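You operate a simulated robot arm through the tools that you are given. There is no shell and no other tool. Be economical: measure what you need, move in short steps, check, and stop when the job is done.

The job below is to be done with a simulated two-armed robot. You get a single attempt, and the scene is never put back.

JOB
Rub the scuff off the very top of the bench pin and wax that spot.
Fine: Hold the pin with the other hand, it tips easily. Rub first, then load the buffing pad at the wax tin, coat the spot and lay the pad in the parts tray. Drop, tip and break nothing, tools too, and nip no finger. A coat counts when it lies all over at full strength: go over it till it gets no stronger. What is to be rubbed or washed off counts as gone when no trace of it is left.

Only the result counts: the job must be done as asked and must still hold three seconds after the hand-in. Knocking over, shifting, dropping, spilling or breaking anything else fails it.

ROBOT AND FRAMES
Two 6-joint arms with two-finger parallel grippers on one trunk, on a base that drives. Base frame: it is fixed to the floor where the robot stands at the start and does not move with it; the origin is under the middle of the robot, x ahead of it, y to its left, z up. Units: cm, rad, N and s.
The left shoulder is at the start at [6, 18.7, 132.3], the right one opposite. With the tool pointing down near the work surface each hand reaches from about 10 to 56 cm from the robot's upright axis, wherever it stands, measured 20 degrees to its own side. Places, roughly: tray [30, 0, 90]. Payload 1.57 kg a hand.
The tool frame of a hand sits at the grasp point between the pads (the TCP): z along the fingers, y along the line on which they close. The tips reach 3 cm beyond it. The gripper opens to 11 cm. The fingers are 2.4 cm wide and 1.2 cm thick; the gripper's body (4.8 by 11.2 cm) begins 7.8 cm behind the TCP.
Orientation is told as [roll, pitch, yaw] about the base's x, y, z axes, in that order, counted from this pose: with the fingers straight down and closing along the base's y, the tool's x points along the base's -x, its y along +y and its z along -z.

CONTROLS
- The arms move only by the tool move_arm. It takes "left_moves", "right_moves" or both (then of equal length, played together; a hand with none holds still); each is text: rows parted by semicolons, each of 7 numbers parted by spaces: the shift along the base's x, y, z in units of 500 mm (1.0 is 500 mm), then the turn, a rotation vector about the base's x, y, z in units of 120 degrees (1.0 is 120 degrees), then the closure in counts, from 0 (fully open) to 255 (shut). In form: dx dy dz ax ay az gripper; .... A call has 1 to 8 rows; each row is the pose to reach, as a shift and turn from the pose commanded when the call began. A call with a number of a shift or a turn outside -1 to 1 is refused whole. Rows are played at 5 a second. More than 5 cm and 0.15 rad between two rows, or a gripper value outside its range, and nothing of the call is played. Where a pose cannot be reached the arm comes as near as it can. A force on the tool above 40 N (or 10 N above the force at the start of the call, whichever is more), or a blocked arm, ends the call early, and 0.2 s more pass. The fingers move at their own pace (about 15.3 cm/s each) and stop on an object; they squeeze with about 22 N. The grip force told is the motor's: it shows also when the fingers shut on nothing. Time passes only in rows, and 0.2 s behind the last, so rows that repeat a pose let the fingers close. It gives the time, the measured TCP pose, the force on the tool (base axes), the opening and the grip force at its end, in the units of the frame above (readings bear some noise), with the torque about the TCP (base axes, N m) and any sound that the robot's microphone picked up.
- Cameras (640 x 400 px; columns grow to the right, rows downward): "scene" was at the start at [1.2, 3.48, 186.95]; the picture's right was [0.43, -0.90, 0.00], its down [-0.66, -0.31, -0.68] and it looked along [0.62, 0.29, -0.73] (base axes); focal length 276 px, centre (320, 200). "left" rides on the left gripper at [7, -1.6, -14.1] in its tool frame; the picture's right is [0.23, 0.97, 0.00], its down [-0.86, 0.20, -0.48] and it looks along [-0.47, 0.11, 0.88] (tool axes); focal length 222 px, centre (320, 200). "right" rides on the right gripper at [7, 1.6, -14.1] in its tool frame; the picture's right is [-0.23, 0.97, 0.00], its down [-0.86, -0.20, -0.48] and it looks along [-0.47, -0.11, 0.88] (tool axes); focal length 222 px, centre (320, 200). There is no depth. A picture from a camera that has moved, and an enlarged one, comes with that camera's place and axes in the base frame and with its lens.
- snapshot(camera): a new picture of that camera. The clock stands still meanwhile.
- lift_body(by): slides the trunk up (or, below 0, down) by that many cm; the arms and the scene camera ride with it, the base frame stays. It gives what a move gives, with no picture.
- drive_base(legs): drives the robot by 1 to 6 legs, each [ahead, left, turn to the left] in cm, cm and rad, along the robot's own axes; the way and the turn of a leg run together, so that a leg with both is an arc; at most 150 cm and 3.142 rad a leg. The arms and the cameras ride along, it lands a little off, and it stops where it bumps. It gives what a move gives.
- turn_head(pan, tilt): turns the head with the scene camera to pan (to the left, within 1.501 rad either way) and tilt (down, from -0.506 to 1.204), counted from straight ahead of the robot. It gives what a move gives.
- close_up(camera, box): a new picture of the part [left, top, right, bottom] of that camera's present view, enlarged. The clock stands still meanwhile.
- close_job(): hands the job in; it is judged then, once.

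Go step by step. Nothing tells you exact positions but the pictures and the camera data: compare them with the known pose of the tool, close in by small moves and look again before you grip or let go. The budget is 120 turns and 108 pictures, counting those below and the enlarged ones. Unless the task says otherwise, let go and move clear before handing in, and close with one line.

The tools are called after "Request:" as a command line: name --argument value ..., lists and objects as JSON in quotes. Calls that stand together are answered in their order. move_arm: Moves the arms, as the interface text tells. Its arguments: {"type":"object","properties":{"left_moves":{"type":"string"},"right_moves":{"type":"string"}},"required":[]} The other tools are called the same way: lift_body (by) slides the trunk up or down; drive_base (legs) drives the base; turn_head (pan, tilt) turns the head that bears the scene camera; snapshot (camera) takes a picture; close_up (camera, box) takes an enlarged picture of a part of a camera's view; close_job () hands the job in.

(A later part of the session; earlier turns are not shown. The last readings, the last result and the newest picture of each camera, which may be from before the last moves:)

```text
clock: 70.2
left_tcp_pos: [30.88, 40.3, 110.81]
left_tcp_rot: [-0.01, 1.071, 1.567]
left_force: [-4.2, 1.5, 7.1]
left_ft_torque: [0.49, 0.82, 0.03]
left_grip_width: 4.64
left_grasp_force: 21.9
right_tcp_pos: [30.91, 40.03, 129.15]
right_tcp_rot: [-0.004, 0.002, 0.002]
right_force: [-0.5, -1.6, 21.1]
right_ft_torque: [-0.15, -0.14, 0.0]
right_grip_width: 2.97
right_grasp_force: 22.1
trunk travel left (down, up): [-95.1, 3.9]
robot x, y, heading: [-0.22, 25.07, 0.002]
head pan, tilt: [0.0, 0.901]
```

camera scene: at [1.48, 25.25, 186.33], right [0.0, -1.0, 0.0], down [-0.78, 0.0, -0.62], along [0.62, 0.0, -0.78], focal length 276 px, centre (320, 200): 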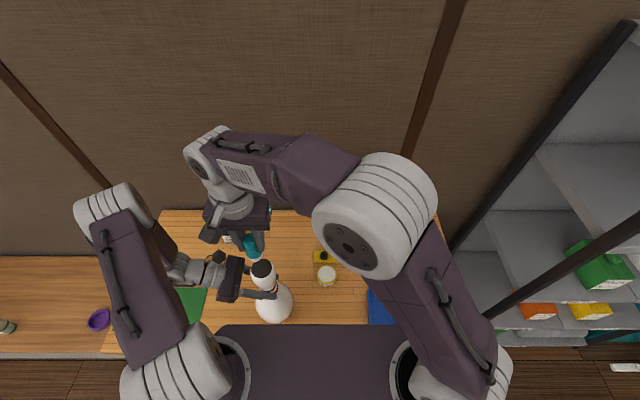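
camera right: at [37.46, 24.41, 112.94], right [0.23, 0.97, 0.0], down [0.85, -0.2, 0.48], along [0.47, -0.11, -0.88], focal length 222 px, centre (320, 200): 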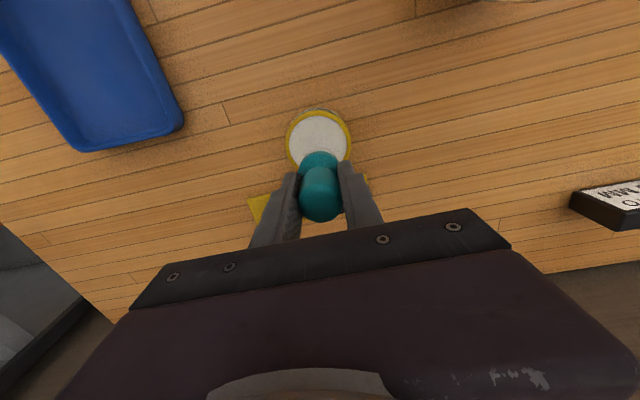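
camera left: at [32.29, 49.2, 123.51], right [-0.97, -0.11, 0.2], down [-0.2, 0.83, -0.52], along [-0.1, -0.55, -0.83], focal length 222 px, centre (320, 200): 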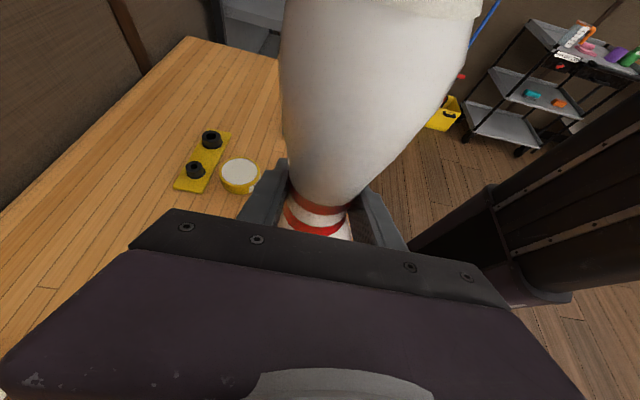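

Request:
move_arm --right_moves "0.0175 0.0175 -0.0008 -0.0439 0.0439 0 255; 0.0345 0.0345 -0.0054 -0.0878 0.0878 0 255; 0.0175 0.0175 -0.0006 -0.0439 0.0439 0 255; 0 0 0.0008 0 0 0 255; -0.0175 -0.0175 -0.0006 0.0439 -0.0439 0 255; -0.0345 -0.0345 -0.0054 0.0878 -0.0878 0 255; -0.0175 -0.0175 -0.0006 0.0439 -0.0439 0 255; 0 0 0.0008 0 0 0 255"

Request:
move_arm --right_moves "0.0175 -0.0175 -0.0012 0.0439 0.0439 0 255; 0.0345 -0.0345 -0.006 0.0878 0.0878 0 255; 0.0175 -0.0175 -0.0012 0.0439 0.0439 0 255; 0 0 0 0 0 0 255; -0.0175 0.0175 -0.0012 -0.0439 -0.0439 0 255; -0.0345 0.0345 -0.006 -0.0878 -0.0878 0 255; -0.0175 0.0175 -0.0012 -0.0439 -0.0439 0 255; 0 0 0 0 0 0 255"

```text
clock: 72.0
left_tcp_pos: [30.91, 40.16, 110.62]
left_tcp_rot: [-0.011, 1.071, 1.564]
left_force: [-2.1, -2.0, 11.5]
left_ft_torque: [0.18, 0.46, 0.08]
left_grip_width: 4.67
left_grasp_force: 22.1
right_tcp_pos: [30.88, 39.92, 129.21]
right_tcp_rot: [-0.002, 0.004, 0.002]
right_force: [-0.5, 0.6, 10.9]
right_ft_torque: [0.07, -0.05, 0.01]
right_grip_width: 3.0
right_grasp_force: 21.9
trunk travel left (down, up): [-95.1, 3.9]
robot x, y, heading: [-0.07, 25.17, -0.001]
head pan, tilt: [0.0, 0.901]
```

```text
clock: 73.8
left_tcp_pos: [30.98, 40.07, 110.7]
left_tcp_rot: [-0.008, 1.07, 1.566]
left_force: [-4.7, -1.8, 6.3]
left_ft_torque: [-0.68, 0.53, 0.08]
left_grip_width: 4.61
left_grasp_force: 21.5
right_tcp_pos: [30.89, 39.54, 129.28]
right_tcp_rot: [-0.003, 0.005, 0.004]
right_force: [0.2, -1.2, 7.8]
right_ft_torque: [-0.05, -0.12, -0.07]
right_grip_width: 2.97
right_grasp_force: 22.1
trunk travel left (down, up): [-95.1, 3.9]
robot x, y, heading: [-0.21, 25.27, -0.003]
head pan, tilt: [0.0, 0.901]
```

The full second round ran without force stops. I'll back off and compare.

Request:
move_arm --right_moves "0 0 0.04 0 0 0 255; 0 0 0.12 0 0 0 255; 0.06 -0.06 0.17 0 0 0 255; 0.12 -0.12 0.2 0 0 0 255; 0.12 -0.12 0.2 0 0 0 255"

Request:
close_up --camera "scene" --box '[242, 248, 290, 278]'

Request:
close_up --camera "right" --box '[310, 40, 406, 100]'

```text
clock: 75.0
left_tcp_pos: [30.7, 40.13, 110.67]
left_tcp_rot: [-0.009, 1.07, 1.565]
left_force: [-4.4, -4.2, 13.3]
left_ft_torque: [-0.47, 0.42, 0.01]
left_grip_width: 4.65
left_grasp_force: 21.8
right_tcp_pos: [37.03, 33.76, 139.08]
right_tcp_rot: [-0.003, 0.003, 0.003]
right_force: [0.3, 0.0, -1.1]
right_ft_torque: [-0.02, 0.0, 0.0]
right_grip_width: 2.98
right_grasp_force: 21.5
trunk travel left (down, up): [-95.1, 3.9]
robot x, y, heading: [0.05, 24.93, 0.002]
head pan, tilt: [0.0, 0.901]
```

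```text
13.33 times, centred on (266, 263) of scene
camera zoom: at [1.23, 25.16, 186.33], right [0.0, -1.0, 0.0], down [-0.78, 0.0, -0.62], along [0.62, 0.0, -0.78], focal length 3684 px, centre (1040, -640)
```

zoom: 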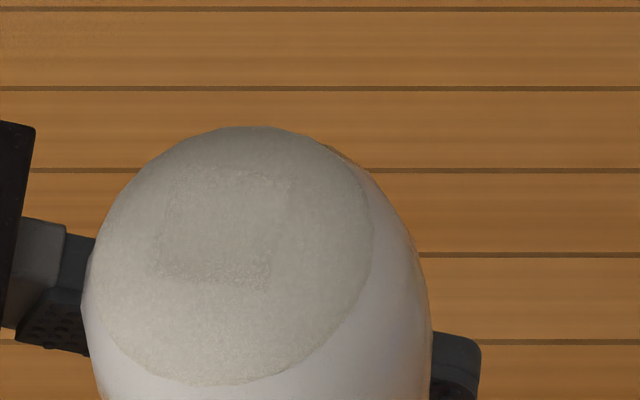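

```text
6.67 times, centred on (358, 70) of right
camera zoom: at [29.97, 35.42, 153.23], right [0.22, 0.97, 0.0], down [0.86, -0.2, 0.48], along [0.46, -0.11, -0.88], focal length 1481 px, centre (67, 1067)
```

zoom: 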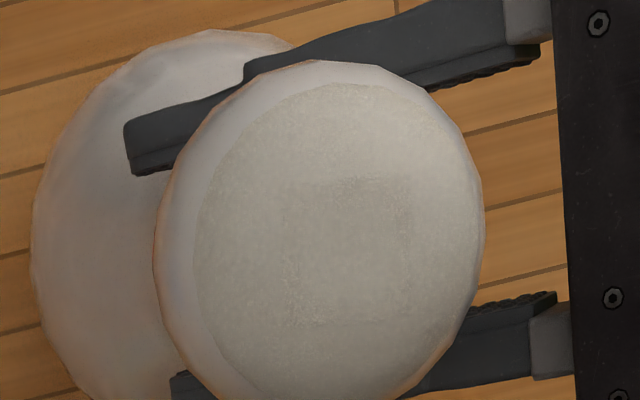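

The coat looks about the same as after the first round. To be sure of full strength to the edges, I'll reload gently and make a ring pass around the cap's rim.

Request:
move_arm --right_moves "0.051 -0.074 0 0 0 0 255; 0.102 -0.148 0 0 0 0 255; 0.146 -0.222 0 0 0 0 255; 0.146 -0.222 -0.09 0 0 0 255; 0.146 -0.222 -0.18 0 0 0 255; 0.146 -0.222 -0.27 0 0 0 255; 0.146 -0.222 -0.36 0 0 0 255; 0.146 -0.222 -0.45 0 0 0 255"

Request:
move_arm --right_moves "0 0 -0.09 0 0 0 255; 0 0 -0.18 0 0 0 255; 0 0 -0.27 0 0 0 255; 0 0 -0.36 0 0 0 255; 0 0 -0.42 0 0 0 255; 0 0 -0.446 0 0 0 255; 0 0 -0.446 0 0 0 255"

Request:
close_up --camera "scene" --box '[288, 235, 368, 285]'

```text
clock: 76.8
left_tcp_pos: [30.84, 40.06, 110.7]
left_tcp_rot: [-0.007, 1.072, 1.568]
left_force: [-6.3, -1.4, 14.9]
left_ft_torque: [-0.26, 0.67, 0.02]
left_grip_width: 4.65
left_grasp_force: 22.0
right_tcp_pos: [44.17, 22.69, 116.9]
right_tcp_rot: [-0.002, 0.003, 0.003]
right_force: [-0.5, 0.0, 0.1]
right_ft_torque: [-0.01, 0.02, -0.03]
right_grip_width: 2.99
right_grasp_force: 22.1
trunk travel left (down, up): [-95.1, 3.9]
robot x, y, heading: [0.07, 24.88, 0.001]
head pan, tilt: [0.0, 0.901]
```

```text
clock: 78.4
left_tcp_pos: [30.8, 40.17, 110.65]
left_tcp_rot: [-0.009, 1.071, 1.565]
left_force: [-4.7, -3.2, 14.8]
left_ft_torque: [-0.2, 0.57, 0.04]
left_grip_width: 4.62
left_grasp_force: 22.2
right_tcp_pos: [44.21, 22.85, 94.39]
right_tcp_rot: [-0.003, 0.003, 0.003]
right_force: [0.0, -0.2, 0.0]
right_ft_torque: [-0.05, -0.01, 0.0]
right_grip_width: 2.97
right_grasp_force: 21.6
trunk travel left (down, up): [-95.1, 3.9]
robot x, y, heading: [-0.25, 25.23, 0.002]
head pan, tilt: [0.0, 0.901]
```

```text
8.00 times, centred on (328, 260) of scene
camera zoom: at [1.26, 25.12, 186.34], right [0.0, -1.0, 0.0], down [-0.78, 0.0, -0.62], along [0.62, 0.0, -0.78], focal length 2210 px, centre (256, -280)
```

zoom: 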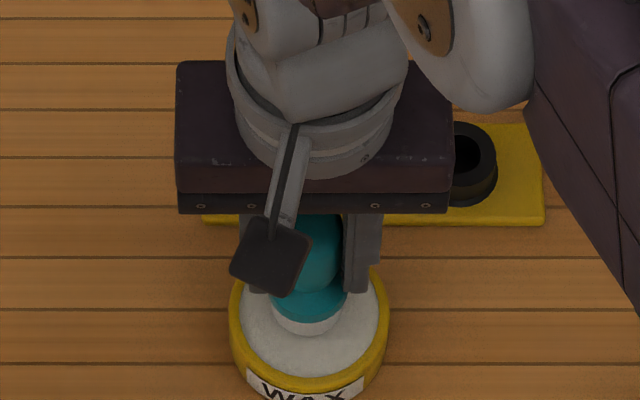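

Request:
move_arm --right_moves "0 0 -0.003 0 0 0 255; 0 0 -0.003 0 0 0 255"

Request:
move_arm --right_moves "0 0 -0.0016 0 0 0 255; 0 0 -0.0016 0 0 0 255"

Request:
move_arm --right_moves "0 0 -0.0016 0 0 0 255; 0 0 -0.0016 0 0 0 255"

```text
clock: 79.0
left_tcp_pos: [30.86, 40.1, 110.62]
left_tcp_rot: [-0.008, 1.071, 1.567]
left_force: [-5.1, -1.6, 14.7]
left_ft_torque: [-0.19, 0.55, 0.05]
left_grip_width: 4.61
left_grasp_force: 21.3
right_tcp_pos: [44.33, 22.68, 94.12]
right_tcp_rot: [-0.002, 0.004, 0.004]
right_force: [0.5, 0.0, -0.5]
right_ft_torque: [0.0, 0.0, -0.02]
right_grip_width: 2.97
right_grasp_force: 22.4
trunk travel left (down, up): [-95.1, 3.9]
robot x, y, heading: [-0.23, 25.15, 0.005]
head pan, tilt: [0.0, 0.901]
```

```text
clock: 79.6
left_tcp_pos: [30.77, 40.03, 110.73]
left_tcp_rot: [-0.007, 1.072, 1.566]
left_force: [-4.6, -2.5, 14.0]
left_ft_torque: [-0.19, 0.52, 0.03]
left_grip_width: 4.62
left_grasp_force: 21.6
right_tcp_pos: [44.24, 22.7, 94.25]
right_tcp_rot: [-0.002, 0.003, 0.005]
right_force: [0.6, -0.4, -0.6]
right_ft_torque: [-0.02, 0.04, 0.0]
right_grip_width: 3.0
right_grasp_force: 21.9
trunk travel left (down, up): [-95.1, 3.9]
robot x, y, heading: [-0.21, 25.18, 0.002]
head pan, tilt: [0.0, 0.901]
```

```text
clock: 80.2
left_tcp_pos: [30.77, 40.06, 110.66]
left_tcp_rot: [-0.01, 1.068, 1.565]
left_force: [-2.8, -3.8, 8.1]
left_ft_torque: [-0.56, 0.26, -0.05]
left_grip_width: 4.65
left_grasp_force: 22.0
right_tcp_pos: [44.38, 22.77, 94.19]
right_tcp_rot: [-0.002, 0.0, 0.003]
right_force: [-0.1, -1.6, 8.9]
right_ft_torque: [-0.1, -0.18, -0.03]
right_grip_width: 2.95
right_grasp_force: 22.1
trunk travel left (down, up): [-95.1, 3.9]
robot x, y, heading: [-0.43, 24.97, 0.001]
head pan, tilt: [0.0, 0.901]
```

Light contact on the wax at 9 N. A tiny swirl, then lift and go back above the pin.

Request:
move_arm --right_moves "0.006 0 0 0 0 0 255; 0 0.006 0 0 0 0 255; -0.006 0 0 0 0 0 255; 0 0 0 0 0 0 255; 0 0 0.04 0 0 0 255; 0 0 0.13 0 0 0 255; 0 0 0.22 0 0 0 255; 0 0 0.31 0 0 0 255"

Request:
move_arm --right_moves "0 0 0.09 0 0 0 255; 0 0 0.18 0 0 0 255; 0 0 0.27 0 0 0 255; 0 0 0.36 0 0 0 255; 0 0 0.45 0 0 0 255; 0 0 0.54 0 0 0 255; 0 0 0.59 0 0 0 255"

Request:
move_arm --right_moves "-0.053 0.069 0 0 0 0 255; -0.106 0.138 0 0 0 0 255; -0.159 0.207 0 0 0 0 255; -0.213 0.276 0 0 0 0 255; -0.266 0.345 0 0 0 0 255; -0.266 0.345 -0.08 0 0 0 255; -0.266 0.345 -0.16 0 0 0 255; -0.266 0.345 -0.18 0 0 0 255"

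```text
clock: 82.0
left_tcp_pos: [30.81, 40.25, 110.7]
left_tcp_rot: [-0.01, 1.071, 1.565]
left_force: [-4.0, -2.7, 13.5]
left_ft_torque: [-0.11, 0.43, 0.04]
left_grip_width: 4.62
left_grasp_force: 22.1
right_tcp_pos: [44.4, 22.7, 109.87]
right_tcp_rot: [-0.002, 0.004, 0.003]
right_force: [0.0, 0.5, -0.1]
right_ft_torque: [0.03, 0.02, -0.02]
right_grip_width: 2.99
right_grasp_force: 21.6
trunk travel left (down, up): [-95.1, 3.9]
robot x, y, heading: [0.52, 25.43, -0.002]
head pan, tilt: [0.0, 0.901]
```

```text
clock: 83.6
left_tcp_pos: [30.99, 40.09, 110.58]
left_tcp_rot: [-0.007, 1.072, 1.565]
left_force: [-4.6, -2.2, 12.0]
left_ft_torque: [-0.21, 0.45, 0.02]
left_grip_width: 4.64
left_grasp_force: 21.9
right_tcp_pos: [44.09, 22.88, 139.09]
right_tcp_rot: [-0.002, 0.004, 0.004]
right_force: [1.0, 0.0, -0.9]
right_ft_torque: [-0.03, -0.01, -0.01]
right_grip_width: 2.97
right_grasp_force: 21.8
trunk travel left (down, up): [-95.1, 3.9]
robot x, y, heading: [0.08, 25.31, 0.0]
head pan, tilt: [0.0, 0.901]
```

```text
clock: 85.4
left_tcp_pos: [30.86, 40.17, 110.76]
left_tcp_rot: [-0.009, 1.072, 1.568]
left_force: [-4.3, -1.9, 13.9]
left_ft_torque: [0.04, 0.6, 0.03]
left_grip_width: 4.62
left_grasp_force: 21.7
right_tcp_pos: [31.09, 39.88, 130.06]
right_tcp_rot: [-0.001, 0.004, 0.004]
right_force: [0.2, 0.4, -0.8]
right_ft_torque: [0.01, 0.0, -0.03]
right_grip_width: 2.99
right_grasp_force: 22.4
trunk travel left (down, up): [-95.1, 3.9]
robot x, y, heading: [-0.0, 25.53, 0.003]
head pan, tilt: [0.0, 0.901]
```

Request:
move_arm --right_moves "0 0.002 -0.01 0 0 0 255; 0 0.002 -0.013 0 0 0 255; 0 0.002 -0.013 0 0 0 255"

Request:
move_arm --right_moves "0 0 -0.002 0 0 0 255; 0 0 -0.002 0 0 0 255"

Request:
move_arm --right_moves "0 0 -0.001 0 0 0 255; 0 0 -0.001 0 0 0 255"

```text
clock: 86.2
left_tcp_pos: [30.94, 40.13, 110.69]
left_tcp_rot: [-0.008, 1.072, 1.566]
left_force: [-4.1, -1.9, 13.4]
left_ft_torque: [-0.02, 0.5, 0.04]
left_grip_width: 4.64
left_grasp_force: 22.7
right_tcp_pos: [30.89, 40.02, 129.47]
right_tcp_rot: [0.0, 0.002, 0.004]
right_force: [-0.1, 0.1, 0.4]
right_ft_torque: [0.0, -0.03, -0.01]
right_grip_width: 2.96
right_grasp_force: 22.0
trunk travel left (down, up): [-95.1, 3.9]
robot x, y, heading: [0.05, 25.0, -0.002]
head pan, tilt: [0.0, 0.901]
```

```text
clock: 86.8
left_tcp_pos: [30.85, 40.04, 110.7]
left_tcp_rot: [-0.009, 1.071, 1.565]
left_force: [-4.4, -2.0, 14.4]
left_ft_torque: [-0.01, 0.45, 0.04]
left_grip_width: 4.64
left_grasp_force: 22.2
right_tcp_pos: [30.98, 39.91, 129.31]
right_tcp_rot: [-0.002, 0.003, 0.003]
right_force: [0.3, 0.4, 0.2]
right_ft_torque: [0.01, 0.01, -0.03]
right_grip_width: 2.95
right_grasp_force: 22.3
trunk travel left (down, up): [-95.1, 3.9]
robot x, y, heading: [0.39, 25.19, 0.001]
head pan, tilt: [0.0, 0.901]
```

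```text
clock: 87.4
left_tcp_pos: [30.73, 40.14, 110.69]
left_tcp_rot: [-0.01, 1.072, 1.567]
left_force: [-4.9, -2.3, 13.7]
left_ft_torque: [-0.06, 0.42, 0.04]
left_grip_width: 4.62
left_grasp_force: 22.3
right_tcp_pos: [31.0, 39.92, 129.27]
right_tcp_rot: [-0.001, 0.002, 0.004]
right_force: [0.6, -0.2, 0.2]
right_ft_torque: [-0.02, 0.02, 0.02]
right_grip_width: 3.0
right_grasp_force: 22.2
trunk travel left (down, up): [-95.1, 3.9]
robot x, y, heading: [-0.03, 25.07, -0.0]
head pan, tilt: [0.0, 0.901]
```

Request:
move_arm --right_moves "0 0 -0.0012 0 0 0 255; 0 0 -0.0012 0 0 0 255"

Request:
move_arm --right_moves "0 0 -0.0008 0 0 0 255; 0 0 -0.0008 0 0 0 255"

```text
clock: 88.0
left_tcp_pos: [30.89, 40.08, 110.65]
left_tcp_rot: [-0.007, 1.073, 1.567]
left_force: [-1.5, -2.2, 11.8]
left_ft_torque: [-0.2, 0.47, 0.01]
left_grip_width: 4.62
left_grasp_force: 21.8
right_tcp_pos: [30.88, 39.95, 129.33]
right_tcp_rot: [-0.002, 0.003, 0.006]
right_force: [-0.3, 0.5, 4.3]
right_ft_torque: [-0.04, 0.0, -0.03]
right_grip_width: 2.97
right_grasp_force: 22.3
trunk travel left (down, up): [-95.1, 3.9]
robot x, y, heading: [0.16, 24.81, 0.0]
head pan, tilt: [0.0, 0.901]
```

```text
clock: 88.6
left_tcp_pos: [30.95, 40.12, 110.62]
left_tcp_rot: [-0.008, 1.071, 1.566]
left_force: [-0.7, -2.4, 7.9]
left_ft_torque: [-0.3, 0.51, 0.03]
left_grip_width: 4.63
left_grasp_force: 21.9
right_tcp_pos: [31.08, 39.91, 129.24]
right_tcp_rot: [-0.001, 0.004, 0.002]
right_force: [-2.5, 0.7, 8.6]
right_ft_torque: [0.0, 0.07, -0.03]
right_grip_width: 2.97
right_grasp_force: 21.9
trunk travel left (down, up): [-95.1, 3.9]
robot x, y, heading: [0.01, 25.15, -0.001]
head pan, tilt: [0.0, 0.901]
```

Contact at 8.6 N. Now the ring pass, by quadrants.

Request:
move_arm --right_moves "0.0247 0 -0.0016 0 0.0621 0 255; 0.0488 0 -0.006 0 0.1242 0 255; 0.0423 0.0244 -0.006 -0.0621 0.1076 0 255; 0.0244 0.0423 -0.006 -0.1076 0.0621 0 255; 0 0.0488 -0.006 -0.1242 0 0 255; 0 0.0247 -0.0014 -0.0621 0 0 255; 0 0 0 0 0 0 255"

Request:
move_arm --right_moves "0 0.0247 -0.0016 -0.0621 0 0 255; 0 0.0488 -0.006 -0.1242 0 0 255; -0.0244 0.0423 -0.006 -0.1076 -0.0621 0 255; -0.0423 0.0244 -0.006 -0.0621 -0.1076 0 255; -0.0488 0 -0.006 0 -0.1242 0 255; -0.0247 0 -0.0014 0 -0.0621 0 255; 0 0 0 0 0 0 255"

```text
clock: 90.2
left_tcp_pos: [30.74, 39.95, 110.68]
left_tcp_rot: [-0.009, 1.071, 1.566]
left_force: [-5.1, -7.2, 0.3]
left_ft_torque: [-0.51, 0.62, 0.01]
left_grip_width: 4.6
left_grasp_force: 21.6
right_tcp_pos: [30.78, 39.89, 129.27]
right_tcp_rot: [0.002, 0.003, 0.004]
right_force: [0.2, 2.2, 12.7]
right_ft_torque: [0.14, -0.18, -0.01]
right_grip_width: 2.99
right_grasp_force: 22.3
trunk travel left (down, up): [-95.1, 3.9]
robot x, y, heading: [-0.02, 24.7, -0.002]
head pan, tilt: [0.0, 0.901]
```

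```text
clock: 91.8
left_tcp_pos: [31.01, 40.13, 110.76]
left_tcp_rot: [-0.008, 1.074, 1.568]
left_force: [-2.1, -1.5, 6.6]
left_ft_torque: [-0.48, 0.68, 0.09]
left_grip_width: 4.62
left_grasp_force: 22.2
right_tcp_pos: [31.11, 40.17, 129.24]
right_tcp_rot: [-0.003, 0.007, 0.003]
right_force: [-1.5, -1.2, 11.4]
right_ft_torque: [-0.09, 0.05, -0.03]
right_grip_width: 2.99
right_grasp_force: 21.7
trunk travel left (down, up): [-95.1, 3.9]
robot x, y, heading: [0.42, 24.91, 0.0]
head pan, tilt: [0.0, 0.901]
```

Request:
move_arm --right_moves "-0.0247 0 -0.0016 0 -0.0621 0 255; -0.0488 0 -0.006 0 -0.1242 0 255; -0.0423 -0.0244 -0.006 0.0621 -0.1076 0 255; -0.0244 -0.0423 -0.006 0.1076 -0.0621 0 255; 0 -0.0488 -0.006 0.1242 0 0 255; 0 -0.0247 -0.0014 0.0621 0 0 255; 0 0 0 0 0 0 255"

Request:
move_arm --right_moves "0 -0.0247 -0.0016 0.0621 0 0 255; 0 -0.0488 -0.006 0.1242 0 0 255; 0.0244 -0.0423 -0.006 0.1076 0.0621 0 255; 0.0423 -0.0244 -0.006 0.0621 0.1076 0 255; 0.0488 0 -0.006 0 0.1242 0 255; 0.0247 0 -0.0014 0 0.0621 0 255; 0 0 0 0 0 0 255"

Request:
move_arm --right_moves "0 0 0.04 0 0 0 255; 0 0 0.12 0 0 0 255; 0.06 -0.06 0.17 0 0 0 255; 0.12 -0.12 0.2 0 0 0 255; 0.12 -0.12 0.2 0 0 0 255"

Request:
close_up --camera "scene" --box '[242, 248, 290, 278]'

Request:
close_up --camera "right" --box '[310, 40, 406, 100]'

```text
clock: 93.4
left_tcp_pos: [30.84, 40.19, 110.66]
left_tcp_rot: [-0.007, 1.075, 1.568]
left_force: [-0.9, 3.0, 10.0]
left_ft_torque: [0.58, 0.65, 0.09]
left_grip_width: 4.6
left_grasp_force: 22.0
right_tcp_pos: [30.89, 40.36, 129.18]
right_tcp_rot: [-0.006, 0.002, 0.002]
right_force: [-1.2, -2.8, 15.5]
right_ft_torque: [-0.17, -0.09, 0.0]
right_grip_width: 3.01
right_grasp_force: 22.0
trunk travel left (down, up): [-95.1, 3.9]
robot x, y, heading: [0.09, 25.51, 0.001]
head pan, tilt: [0.0, 0.901]
```

```text
clock: 95.0
left_tcp_pos: [30.82, 40.08, 110.66]
left_tcp_rot: [-0.007, 1.072, 1.567]
left_force: [-3.5, -1.9, 8.3]
left_ft_torque: [-0.1, 0.92, 0.05]
left_grip_width: 4.63
left_grasp_force: 21.7
right_tcp_pos: [30.77, 40.02, 129.18]
right_tcp_rot: [-0.002, 0.001, 0.004]
right_force: [-0.3, 0.8, 2.4]
right_ft_torque: [-0.01, 0.0, -0.02]
right_grip_width: 2.97
right_grasp_force: 22.2
trunk travel left (down, up): [-95.1, 3.9]
robot x, y, heading: [0.17, 25.09, 0.002]
head pan, tilt: [0.0, 0.901]
```

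```text
clock: 96.2
left_tcp_pos: [30.89, 40.23, 110.69]
left_tcp_rot: [-0.008, 1.073, 1.566]
left_force: [-4.1, -3.3, 12.9]
left_ft_torque: [-0.51, 0.58, 0.04]
left_grip_width: 4.62
left_grasp_force: 22.2
right_tcp_pos: [37.03, 34.17, 139.49]
right_tcp_rot: [-0.002, 0.004, 0.004]
right_force: [0.0, 0.2, -0.7]
right_ft_torque: [0.0, 0.01, 0.02]
right_grip_width: 2.99
right_grasp_force: 22.2
trunk travel left (down, up): [-95.1, 3.9]
robot x, y, heading: [-0.02, 25.13, -0.001]
head pan, tilt: [0.0, 0.901]
```

```text
13.33 times, centred on (266, 263) of scene
camera zoom: at [1.25, 25.17, 186.33], right [0.0, -1.0, 0.0], down [-0.78, 0.0, -0.62], along [0.62, 0.0, -0.78], focal length 3684 px, centre (1040, -640)
```

zoom: 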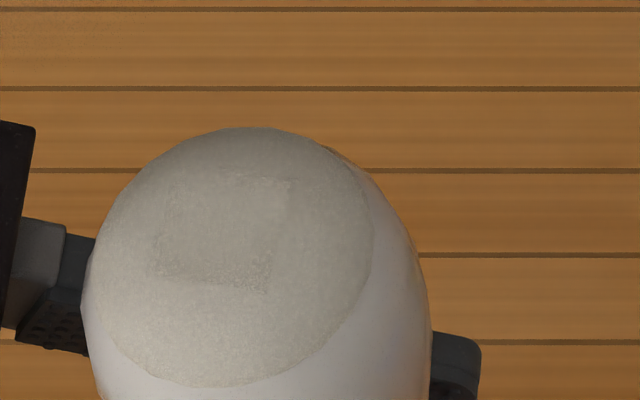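

```text
6.67 times, centred on (358, 70) of right
camera zoom: at [30.09, 35.8, 153.64], right [0.22, 0.97, 0.0], down [0.86, -0.2, 0.48], along [0.46, -0.11, -0.88], focal length 1481 px, centre (67, 1067)
```

zoom: 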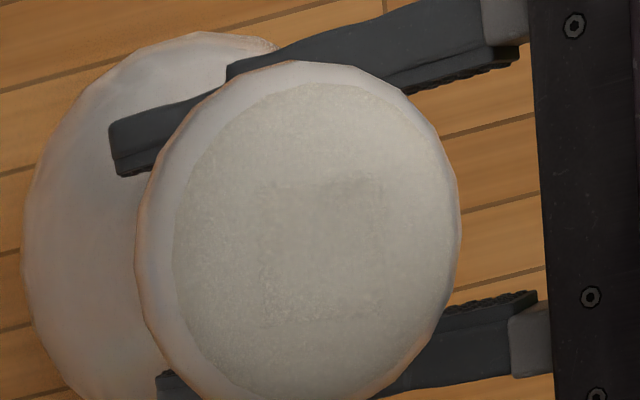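

The coat looks unchanged over three rounds, including a reload, so it's at full strength. Now I'll take the pad to the tray, centred near [32.5, 1.6].

Request:
move_arm --right_moves "-0.013 -0.093 0 0 0 0 255; -0.026 -0.186 0 0 0 0 255; -0.039 -0.279 0 0 0 0 255; -0.052 -0.372 0 0 0 0 255; -0.065 -0.465 0 0 0 0 255; -0.078 -0.558 0 0 0 0 255; -0.09 -0.651 0 0 0 0 255; -0.09 -0.651 -0.08 0 0 0 255"

Request:
move_arm --right_moves "0 0 -0.09 0 0 0 255; 0 0 -0.18 0 0 0 255; 0 0 -0.27 0 0 0 255; 0 0 -0.36 0 0 0 255; 0 0 -0.45 0 0 0 255; 0 0 -0.54 0 0 0 255; 0 0 -0.56 0 0 0 255"

Request:
snapshot --camera "right"

Request:
snapshot --camera "scene"

```text
clock: 98.0
left_tcp_pos: [30.85, 40.13, 110.66]
left_tcp_rot: [-0.005, 1.074, 1.568]
left_force: [-5.7, -2.1, 15.6]
left_ft_torque: [-0.14, 0.66, 0.05]
left_grip_width: 4.64
left_grasp_force: 22.2
right_tcp_pos: [32.51, 1.44, 135.08]
right_tcp_rot: [-0.001, 0.004, 0.003]
right_force: [0.5, 0.4, -1.2]
right_ft_torque: [-0.04, 0.03, 0.01]
right_grip_width: 2.95
right_grasp_force: 22.3
trunk travel left (down, up): [-95.1, 3.9]
robot x, y, heading: [-0.01, 25.37, 0.003]
head pan, tilt: [0.0, 0.901]
```

```text
clock: 99.6
left_tcp_pos: [30.77, 40.11, 110.66]
left_tcp_rot: [-0.007, 1.071, 1.564]
left_force: [-3.6, -2.4, 12.7]
left_ft_torque: [-0.34, 0.39, 0.01]
left_grip_width: 4.64
left_grasp_force: 22.5
right_tcp_pos: [32.43, 1.58, 106.97]
right_tcp_rot: [-0.002, 0.004, 0.003]
right_force: [0.0, -0.8, -0.1]
right_ft_torque: [0.0, 0.02, 0.02]
right_grip_width: 2.98
right_grasp_force: 21.8
trunk travel left (down, up): [-95.1, 3.9]
robot x, y, heading: [-0.32, 25.23, -0.001]
head pan, tilt: [0.0, 0.901]
```

```text
48 pictures are left
camera right: at [25.44, 3.28, 121.28], right [0.22, 0.97, 0.0], down [0.86, -0.2, 0.48], along [0.46, -0.11, -0.88], focal length 222 px, centre (320, 200)
```

right: 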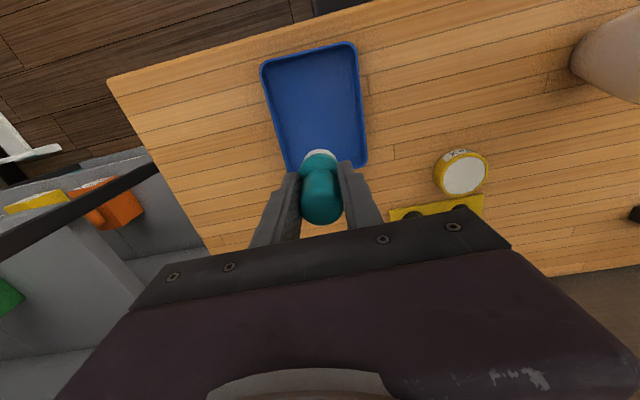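

```text
47 pictures are left
camera scene: at [1.24, 25.1, 186.33], right [0.0, -1.0, 0.0], down [-0.78, 0.0, -0.62], along [0.62, 0.0, -0.78], focal length 276 px, centre (320, 200)
```

scene: 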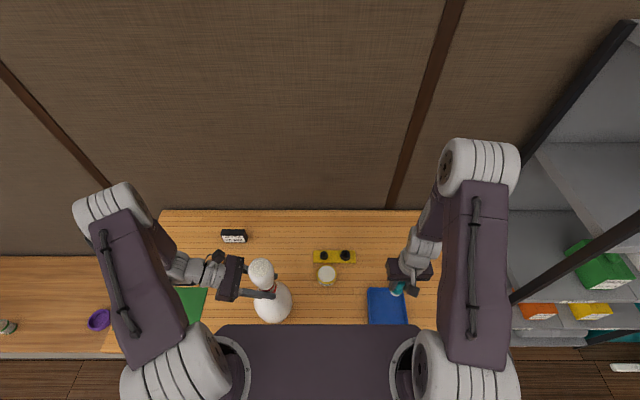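

The tray spans about x 22–37.5 and y −4 to 8. I'll shift to x≈30.5 and descend, then creep to contact.

Request:
move_arm --right_moves "-0.038 0.002 -0.05 0 0 0 255; -0.038 0.002 -0.13 0 0 0 255; -0.038 0.002 -0.21 0 0 0 255; -0.038 0.002 -0.255 0 0 0 255; -0.038 0.002 -0.27 0 0 0 255; -0.038 0.002 -0.27 0 0 0 255"

Request:
snapshot --camera "right"

```text
clock: 101.0
left_tcp_pos: [30.92, 40.06, 110.71]
left_tcp_rot: [-0.007, 1.072, 1.567]
left_force: [-4.4, -1.9, 13.6]
left_ft_torque: [-0.24, 0.49, 0.02]
left_grip_width: 4.62
left_grasp_force: 22.1
right_tcp_pos: [30.59, 1.62, 93.67]
right_tcp_rot: [-0.002, 0.002, 0.005]
right_force: [-0.8, -0.2, -1.2]
right_ft_torque: [0.0, -0.03, -0.02]
right_grip_width: 3.0
right_grasp_force: 21.8
trunk travel left (down, up): [-95.1, 3.9]
robot x, y, heading: [0.29, 25.19, 0.0]
head pan, tilt: [0.0, 0.901]
```

```text
46 pictures are left
camera right: at [23.69, 3.33, 107.87], right [0.22, 0.97, 0.0], down [0.86, -0.2, 0.48], along [0.46, -0.11, -0.88], focal length 222 px, centre (320, 200)
```

right: 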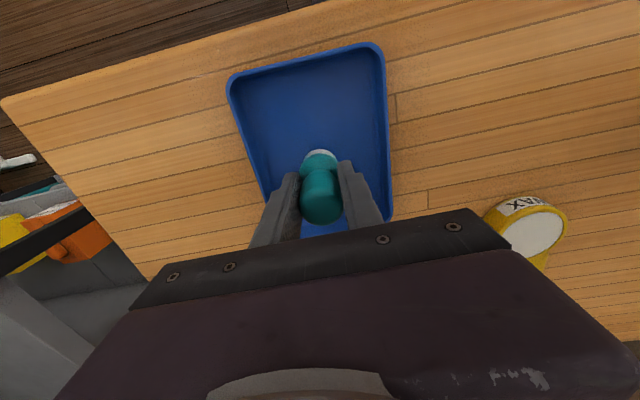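

The pad is well inside the tray. I'll creep down to touch the floor.

Request:
move_arm --right_moves "0 0 -0.006 0 0 0 255; 0 0 -0.012 0 0 0 255; 0 0 -0.012 0 0 0 255"

Request:
move_arm --right_moves "0 0 -0.003 0 0 0 255; 0 0 -0.006 0 0 0 255; 0 0 -0.006 0 0 0 255"

Request:
move_arm --right_moves "0 0 -0.003 0 0 0 255; 0 0 -0.003 0 0 0 255"

```text
clock: 101.8
left_tcp_pos: [30.87, 40.16, 110.76]
left_tcp_rot: [-0.009, 1.071, 1.567]
left_force: [-4.0, -3.0, 12.7]
left_ft_torque: [-0.26, 0.53, 0.01]
left_grip_width: 4.64
left_grasp_force: 22.0
right_tcp_pos: [30.61, 1.67, 93.17]
right_tcp_rot: [0.0, 0.003, 0.003]
right_force: [-0.4, 0.2, -0.7]
right_ft_torque: [-0.01, 0.04, 0.0]
right_grip_width: 2.97
right_grasp_force: 22.2
trunk travel left (down, up): [-95.1, 3.9]
robot x, y, heading: [0.36, 25.27, -0.004]
head pan, tilt: [0.0, 0.901]
```

```text
clock: 102.6
left_tcp_pos: [30.92, 40.08, 110.69]
left_tcp_rot: [-0.008, 1.072, 1.569]
left_force: [-4.2, -2.8, 13.5]
left_ft_torque: [-0.22, 0.51, 0.03]
left_grip_width: 4.63
left_grasp_force: 21.8
right_tcp_pos: [30.54, 1.59, 92.75]
right_tcp_rot: [-0.003, 0.003, 0.003]
right_force: [0.0, 0.5, -0.2]
right_ft_torque: [0.02, 0.02, 0.02]
right_grip_width: 2.96
right_grasp_force: 21.8
trunk travel left (down, up): [-95.1, 3.9]
robot x, y, heading: [-0.08, 25.15, -0.001]
head pan, tilt: [0.0, 0.901]
```

```text
clock: 103.2
left_tcp_pos: [30.97, 40.07, 110.67]
left_tcp_rot: [-0.01, 1.072, 1.567]
left_force: [-3.8, -2.6, 14.5]
left_ft_torque: [-0.21, 0.49, 0.02]
left_grip_width: 4.62
left_grasp_force: 21.8
right_tcp_pos: [30.54, 1.61, 92.64]
right_tcp_rot: [-0.002, 0.002, 0.005]
right_force: [0.9, 0.0, -1.7]
right_ft_torque: [-0.04, 0.02, -0.01]
right_grip_width: 2.99
right_grasp_force: 21.8
trunk travel left (down, up): [-95.1, 3.9]
robot x, y, heading: [-0.04, 25.24, 0.001]
head pan, tilt: [0.0, 0.901]
```

Request:
move_arm --right_moves "0 0 -0.003 0 0 0 255; 0 0 -0.003 0 0 0 255"

Request:
move_arm --right_moves "0 0 -0.003 0 0 0 255; 0 0 -0.003 0 0 0 255"

Request:
move_arm --right_moves "0 0 -0.002 0 0 0 255; 0 0 -0.002 0 0 0 255"

```text
clock: 103.8
left_tcp_pos: [30.99, 40.19, 110.75]
left_tcp_rot: [-0.008, 1.071, 1.567]
left_force: [-3.3, -2.6, 13.8]
left_ft_torque: [-0.2, 0.46, 0.03]
left_grip_width: 4.63
left_grasp_force: 21.9
right_tcp_pos: [30.64, 1.59, 92.45]
right_tcp_rot: [-0.001, 0.002, 0.004]
right_force: [0.2, 0.3, -1.0]
right_ft_torque: [-0.02, 0.01, -0.01]
right_grip_width: 2.96
right_grasp_force: 21.8
trunk travel left (down, up): [-95.1, 3.9]
robot x, y, heading: [-0.04, 25.44, -0.001]
head pan, tilt: [0.0, 0.901]
```

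```text
clock: 104.4
left_tcp_pos: [30.73, 40.14, 110.68]
left_tcp_rot: [-0.01, 1.072, 1.567]
left_force: [-3.3, -2.5, 12.7]
left_ft_torque: [-0.17, 0.48, 0.02]
left_grip_width: 4.66
left_grasp_force: 22.0
right_tcp_pos: [30.49, 1.66, 92.27]
right_tcp_rot: [-0.002, 0.002, 0.003]
right_force: [0.2, -0.3, -0.8]
right_ft_torque: [0.0, -0.02, 0.0]
right_grip_width: 2.99
right_grasp_force: 22.0
trunk travel left (down, up): [-95.1, 3.9]
robot x, y, heading: [-0.13, 25.1, 0.0]
head pan, tilt: [0.0, 0.901]
```

```text
clock: 105.0
left_tcp_pos: [30.92, 40.1, 110.67]
left_tcp_rot: [-0.008, 1.072, 1.567]
left_force: [-3.5, -3.0, 12.7]
left_ft_torque: [-0.19, 0.46, 0.03]
left_grip_width: 4.62
left_grasp_force: 22.0
right_tcp_pos: [30.56, 1.67, 92.23]
right_tcp_rot: [-0.001, 0.003, 0.004]
right_force: [0.0, -0.7, -0.5]
right_ft_torque: [0.0, 0.03, 0.02]
right_grip_width: 2.99
right_grasp_force: 22.1
trunk travel left (down, up): [-95.1, 3.9]
robot x, y, heading: [-0.05, 25.26, 0.003]
head pan, tilt: [0.0, 0.901]
```

Request:
move_arm --right_moves "0 0 -0.003 0 0 0 255; 0 0 -0.003 0 0 0 255"

Request:
move_arm --right_moves "0 0 -0.003 0 0 0 255; 0 0 -0.003 0 0 0 255"

Request:
move_arm --right_moves "0 0 -0.002 0 0 0 255; 0 0 -0.002 0 0 0 255"

```text
clock: 105.6
left_tcp_pos: [31.0, 40.1, 110.58]
left_tcp_rot: [-0.008, 1.072, 1.567]
left_force: [-4.3, -2.8, 13.4]
left_ft_torque: [-0.17, 0.42, 0.06]
left_grip_width: 4.61
left_grasp_force: 21.9
right_tcp_pos: [30.64, 1.67, 91.98]
right_tcp_rot: [-0.002, 0.004, 0.004]
right_force: [0.0, -0.4, -0.3]
right_ft_torque: [0.0, 0.03, 0.0]
right_grip_width: 2.97
right_grasp_force: 22.1
trunk travel left (down, up): [-95.1, 3.9]
robot x, y, heading: [0.22, 24.63, -0.007]
head pan, tilt: [0.0, 0.901]
```

```text
clock: 106.2
left_tcp_pos: [30.9, 40.08, 110.68]
left_tcp_rot: [-0.008, 1.072, 1.568]
left_force: [-4.8, -2.8, 13.3]
left_ft_torque: [-0.18, 0.44, 0.06]
left_grip_width: 4.61
left_grasp_force: 22.3
right_tcp_pos: [30.65, 1.69, 91.85]
right_tcp_rot: [-0.002, 0.003, 0.005]
right_force: [1.1, -0.3, -0.4]
right_ft_torque: [0.05, -0.01, 0.0]
right_grip_width: 2.98
right_grasp_force: 21.5
trunk travel left (down, up): [-95.1, 3.9]
robot x, y, heading: [-0.15, 25.04, -0.001]
head pan, tilt: [0.0, 0.901]
```

```text
clock: 106.8
left_tcp_pos: [30.82, 40.04, 110.77]
left_tcp_rot: [-0.01, 1.072, 1.567]
left_force: [-3.5, -2.1, 11.6]
left_ft_torque: [-0.17, 0.45, 0.02]
left_grip_width: 4.62
left_grasp_force: 21.9
right_tcp_pos: [30.63, 1.67, 91.77]
right_tcp_rot: [-0.001, 0.004, 0.005]
right_force: [0.0, 0.1, -0.5]
right_ft_torque: [-0.05, 0.0, 0.03]
right_grip_width: 3.0
right_grasp_force: 22.3
trunk travel left (down, up): [-95.1, 3.9]
robot x, y, heading: [-0.14, 25.4, -0.002]
head pan, tilt: [0.0, 0.901]
```

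Request:
move_arm --right_moves "0 0 -0.002 0 0 0 255; 0 0 -0.002 0 0 0 255"

Request:
move_arm --right_moves "0 0 -0.002 0 0 0 255; 0 0 -0.002 0 0 0 255"

Request:
move_arm --right_moves "0 0 -0.002 0 0 0 255; 0 0 -0.002 0 0 0 255"

Request:
snapshot --camera "right"

```text
clock: 107.4
left_tcp_pos: [30.9, 40.06, 110.7]
left_tcp_rot: [-0.01, 1.07, 1.566]
left_force: [-1.7, -4.8, 3.9]
left_ft_torque: [-0.77, 0.21, 0.0]
left_grip_width: 4.62
left_grasp_force: 22.5
right_tcp_pos: [30.64, 1.76, 91.65]
right_tcp_rot: [-0.001, 0.002, 0.001]
right_force: [-1.6, -3.5, 18.4]
right_ft_torque: [-0.21, -0.26, -0.02]
right_grip_width: 2.99
right_grasp_force: 22.3
trunk travel left (down, up): [-95.1, 3.9]
robot x, y, heading: [0.12, 24.79, 0.001]
head pan, tilt: [0.0, 0.901]
```

```text
clock: 108.0
left_tcp_pos: [30.71, 40.29, 110.63]
left_tcp_rot: [-0.008, 1.071, 1.568]
left_force: [-1.0, -2.3, 1.9]
left_ft_torque: [-0.17, 0.26, -0.02]
left_grip_width: 4.64
left_grasp_force: 22.3
right_tcp_pos: [30.6, 1.73, 91.68]
right_tcp_rot: [-0.004, 0.001, 0.002]
right_force: [0.3, -5.4, 32.7]
right_ft_torque: [-0.27, -0.54, -0.05]
right_grip_width: 2.98
right_grasp_force: 21.8
trunk travel left (down, up): [-95.1, 3.9]
robot x, y, heading: [-0.14, 25.12, 0.001]
head pan, tilt: [0.0, 0.901]
```

```text
clock: 108.4
left_tcp_pos: [30.76, 40.27, 110.62]
left_tcp_rot: [-0.012, 1.074, 1.564]
left_force: [-0.8, -0.1, 5.4]
left_ft_torque: [0.37, 0.09, 0.0]
left_grip_width: 4.61
left_grasp_force: 22.2
right_tcp_pos: [30.5, 1.77, 91.69]
right_tcp_rot: [-0.003, 0.0, 0.002]
right_force: [-3.9, -2.4, 23.8]
right_ft_torque: [-0.12, -0.2, -0.03]
right_grip_width: 2.99
right_grasp_force: 22.0
trunk travel left (down, up): [-95.1, 3.9]
robot x, y, heading: [0.19, 25.38, -0.002]
head pan, tilt: [0.0, 0.901]
stopped in row 2 (right hand): the force on the tool passed its limit (the readings are from after the stop); the commanded pose is now the measured one
```

```text
45 pictures are left
camera right: at [23.52, 3.43, 105.87], right [0.23, 0.97, 0.0], down [0.86, -0.2, 0.48], along [0.46, -0.11, -0.88], focal length 222 px, centre (320, 200)
```

right: 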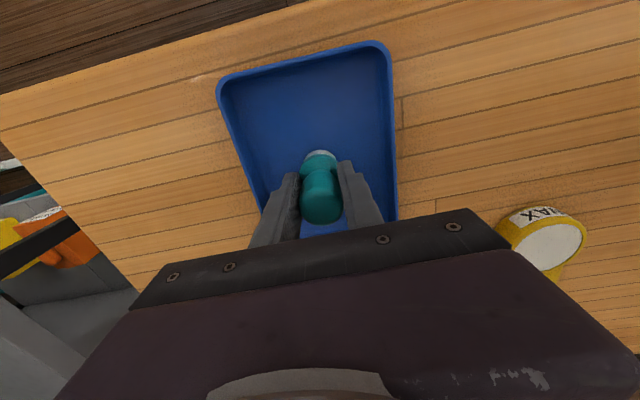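

The pad is on the tray floor. I'll ease the pressure, open gently and rise straight up.

Request:
move_arm --right_moves "0 0 0.001 0 0 0 255; 0 0 0.001 0 0 0 255; 0 0 0.001 0 0 0 180; 0 0 0.001 0 0 0 165; 0 0 0.001 0 0 0 140; 0 0 0.001 0 0 0 120; 0 0 0.001 0 0 0 120"

Request:
snapshot --camera "right"

```text
clock: 110.0
left_tcp_pos: [30.78, 40.09, 110.63]
left_tcp_rot: [-0.009, 1.072, 1.567]
left_force: [-4.1, -4.5, 12.5]
left_ft_torque: [-0.77, 0.58, -0.02]
left_grip_width: 4.62
left_grasp_force: 22.1
right_tcp_pos: [30.67, 1.6, 91.59]
right_tcp_rot: [-0.003, 0.001, 0.001]
right_force: [-0.1, 0.2, -0.2]
right_ft_torque: [-0.02, 0.02, 0.01]
right_grip_width: 5.82
right_grasp_force: 0.1
trunk travel left (down, up): [-95.1, 3.9]
robot x, y, heading: [0.2, 25.17, 0.001]
head pan, tilt: [0.0, 0.901]
```

```text
44 pictures are left
camera right: at [23.58, 3.27, 105.8], right [0.23, 0.97, 0.0], down [0.86, -0.2, 0.48], along [0.46, -0.11, -0.88], focal length 222 px, centre (320, 200)
```

right: 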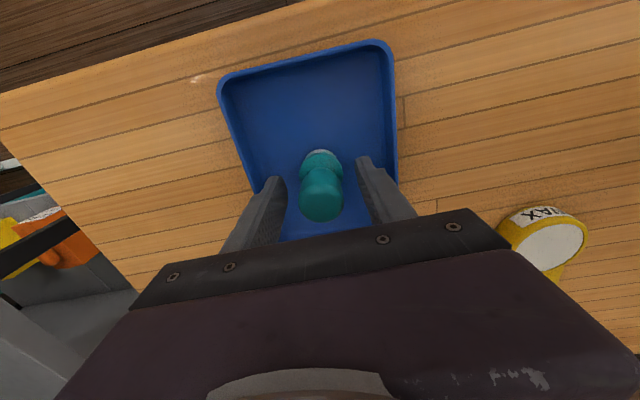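

The pad stands free. I'll raise the right hand straight up, well clear.

Request:
move_arm --right_moves "0 0 0.04 0 0 0 120; 0 0 0.13 0 0 0 120; 0 0 0.22 0 0 0 120; 0 0 0.31 0 0 0 120; 0 0 0.4 0 0 0 120; 0 0 0.49 0 0 0 120; 0 0 0.58 0 0 0 120"

Request:
snapshot --camera "right"

Request:
close_up --camera "left" --box '[240, 0, 480, 240]'

Request:
close_up --camera "scene" --box '[200, 240, 328, 320]'

```text
clock: 111.6
left_tcp_pos: [30.81, 39.96, 110.7]
left_tcp_rot: [-0.014, 1.071, 1.562]
left_force: [-3.2, -4.0, 14.1]
left_ft_torque: [-0.24, 0.39, 0.0]
left_grip_width: 4.59
left_grasp_force: 22.0
right_tcp_pos: [30.37, 1.8, 120.8]
right_tcp_rot: [-0.003, 0.002, 0.001]
right_force: [-0.4, 0.2, -0.1]
right_ft_torque: [0.01, -0.01, -0.01]
right_grip_width: 5.81
right_grasp_force: 0.0
trunk travel left (down, up): [-95.1, 3.9]
robot x, y, heading: [-0.38, 25.04, -0.001]
head pan, tilt: [0.0, 0.901]
```

```text
43 pictures are left
camera right: at [23.35, 3.4, 135.02], right [0.23, 0.97, 0.0], down [0.86, -0.2, 0.48], along [0.46, -0.11, -0.88], focal length 222 px, centre (320, 200)
```

right: 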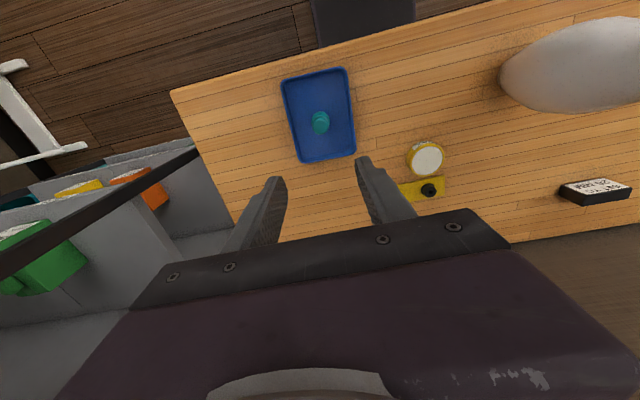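

```text
1.67 times, centred on (360, 120) of left
camera zoom: at [32.32, 49.22, 123.56], right [-0.97, -0.11, 0.19], down [-0.2, 0.83, -0.52], along [-0.1, -0.55, -0.83], focal length 370 px, centre (253, 333)
```

zoom: 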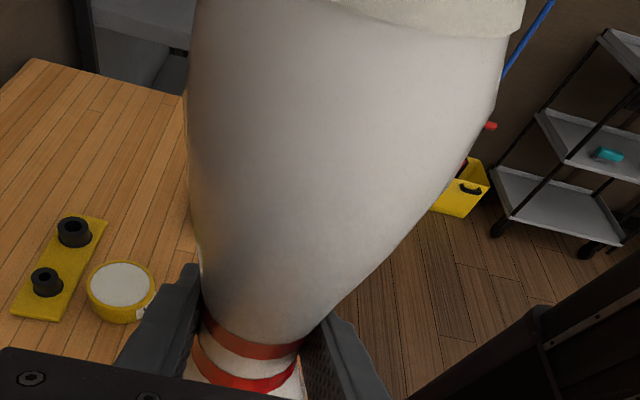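

```text
5.00 times, centred on (264, 280) of scene
camera zoom: at [1.12, 25.11, 186.33], right [0.0, -1.0, 0.0], down [-0.78, 0.0, -0.62], along [0.62, 0.0, -0.78], focal length 1382 px, centre (600, -200)
```

zoom: 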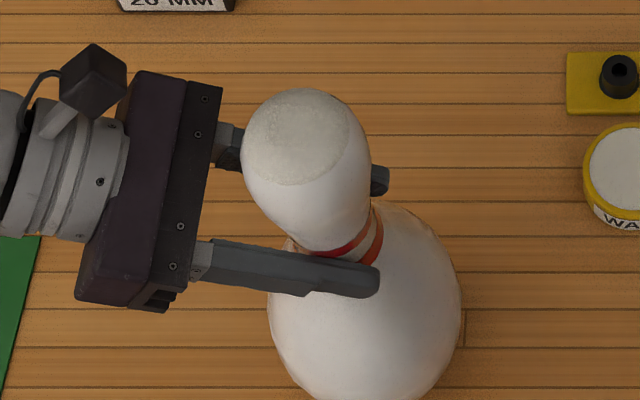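

The pad stands in the tray. The pin leans about 1° at most in the grip, so I'll relieve the left hand's downward push and then open it very gradually.

Request:
move_arm --left_moves "0 0 0.0007 0 0 0 255; 0 0 0.0014 0 0 0 255; 0 0 0.0014 0 0 0 255; 0 0 0.0014 0 0 0 255"

Request:
move_arm --left_moves "0 0 0 0 0 0 160; 0 0 0 0 0 0 152; 0 0 0 0 0 0 148; 0 0 0 0 0 0 146; 0 0 0 0 0 0 144; 0 0 0 0 0 0 142; 0 0 0 0 0 0 140; 0 0 0 0 0 0 138"

Request:
close_up --camera "scene" --box '[200, 240, 328, 320]'

```text
clock: 112.6
left_tcp_pos: [30.86, 40.11, 110.61]
left_tcp_rot: [-0.009, 1.069, 1.565]
left_force: [-3.0, -4.0, 11.9]
left_ft_torque: [-0.42, 0.42, 0.01]
left_grip_width: 4.65
left_grasp_force: 22.2
right_tcp_pos: [30.46, 1.66, 120.73]
right_tcp_rot: [-0.003, 0.0, 0.002]
right_force: [0.3, 1.0, 0.1]
right_ft_torque: [0.02, 0.02, -0.01]
right_grip_width: 5.8
right_grasp_force: 0.1
trunk travel left (down, up): [-95.1, 3.9]
robot x, y, heading: [0.09, 25.01, -0.007]
head pan, tilt: [0.0, 0.901]
```

```text
clock: 114.4
left_tcp_pos: [31.01, 40.17, 110.66]
left_tcp_rot: [-0.007, 1.07, 1.567]
left_force: [-2.2, -1.6, -0.1]
left_ft_torque: [-0.02, 0.03, -0.02]
left_grip_width: 5.18
left_grasp_force: 0.7
right_tcp_pos: [30.72, 1.8, 120.74]
right_tcp_rot: [-0.003, 0.004, 0.001]
right_force: [-0.2, 0.0, 0.3]
right_ft_torque: [0.06, -0.02, 0.0]
right_grip_width: 5.8
right_grasp_force: 0.1
trunk travel left (down, up): [-95.1, 3.9]
robot x, y, heading: [-0.29, 24.79, -0.004]
head pan, tilt: [0.0, 0.901]
```

```text
5.00 times, centred on (264, 280) of scene
camera zoom: at [1.5, 25.22, 186.33], right [0.0, -1.0, 0.0], down [-0.78, 0.0, -0.62], along [0.62, 0.0, -0.78], focal length 1382 px, centre (600, -200)
```

zoom: 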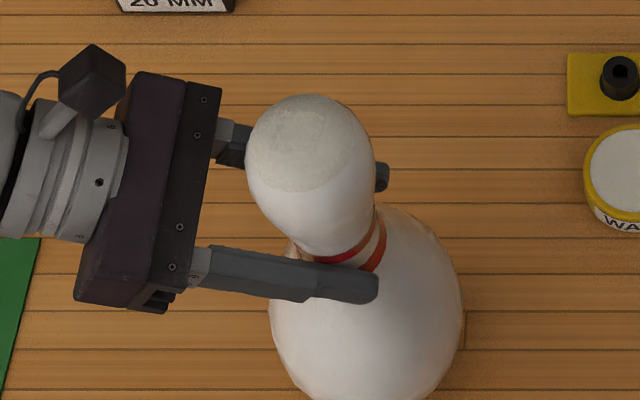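

The pin stands free. I'll open fully, check, and withdraw along the approach direction.

Request:
move_arm --left_moves "0 0 0 0 0 0 132; 0 0 0 0 0 0 124; 0 0 0 0 0 0 110; 0 0 0 0 0 0 80; 0 0 0 0 0 0 40; 0 0 0 0 0 0 0; 0 0 0 0 0 0 0"

Request:
close_up --camera "scene" --box '[200, 240, 328, 320]'

Request:
snapshot --camera "left"

```text
clock: 116.0
left_tcp_pos: [30.96, 40.28, 110.45]
left_tcp_rot: [-0.006, 1.071, 1.569]
left_force: [1.2, -0.6, -0.5]
left_ft_torque: [0.01, -0.04, 0.01]
left_grip_width: 11.0
left_grasp_force: 0.0
right_tcp_pos: [30.75, 1.89, 120.68]
right_tcp_rot: [-0.003, 0.003, 0.0]
right_force: [0.3, 0.5, 0.0]
right_ft_torque: [-0.01, -0.03, 0.01]
right_grip_width: 5.82
right_grasp_force: 0.1
trunk travel left (down, up): [-95.1, 3.9]
robot x, y, heading: [0.25, 25.21, 0.0]
head pan, tilt: [0.0, 0.901]
```

```text
5.00 times, centred on (264, 280) of scene
camera zoom: at [1.56, 25.25, 186.33], right [0.0, -1.0, 0.0], down [-0.78, 0.0, -0.62], along [0.62, 0.0, -0.78], focal length 1382 px, centre (600, -200)
```

zoom: 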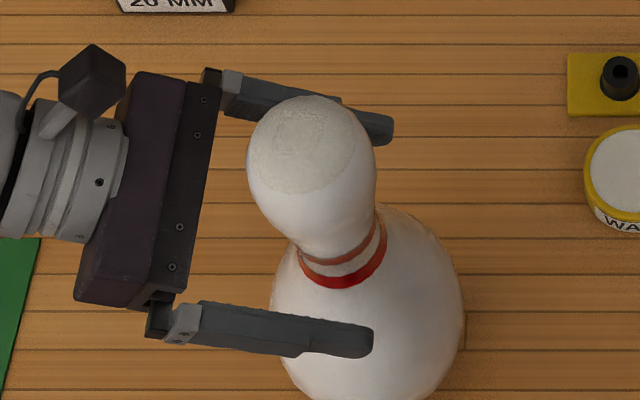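

```text
38 pictures are left
camera left: at [32.56, 49.33, 123.49], right [-0.97, -0.11, 0.2], down [-0.2, 0.83, -0.52], along [-0.1, -0.55, -0.83], focal length 222 px, centre (320, 200)
```

left: 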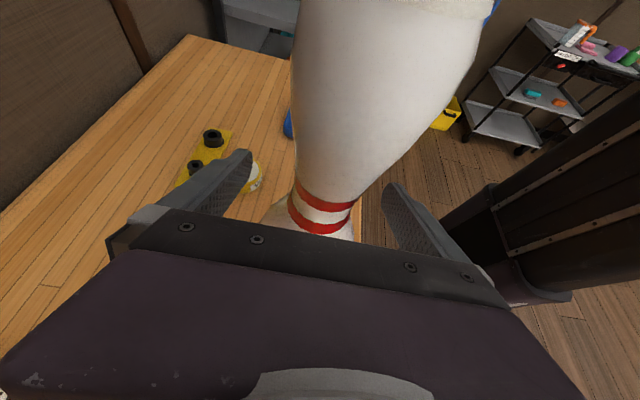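

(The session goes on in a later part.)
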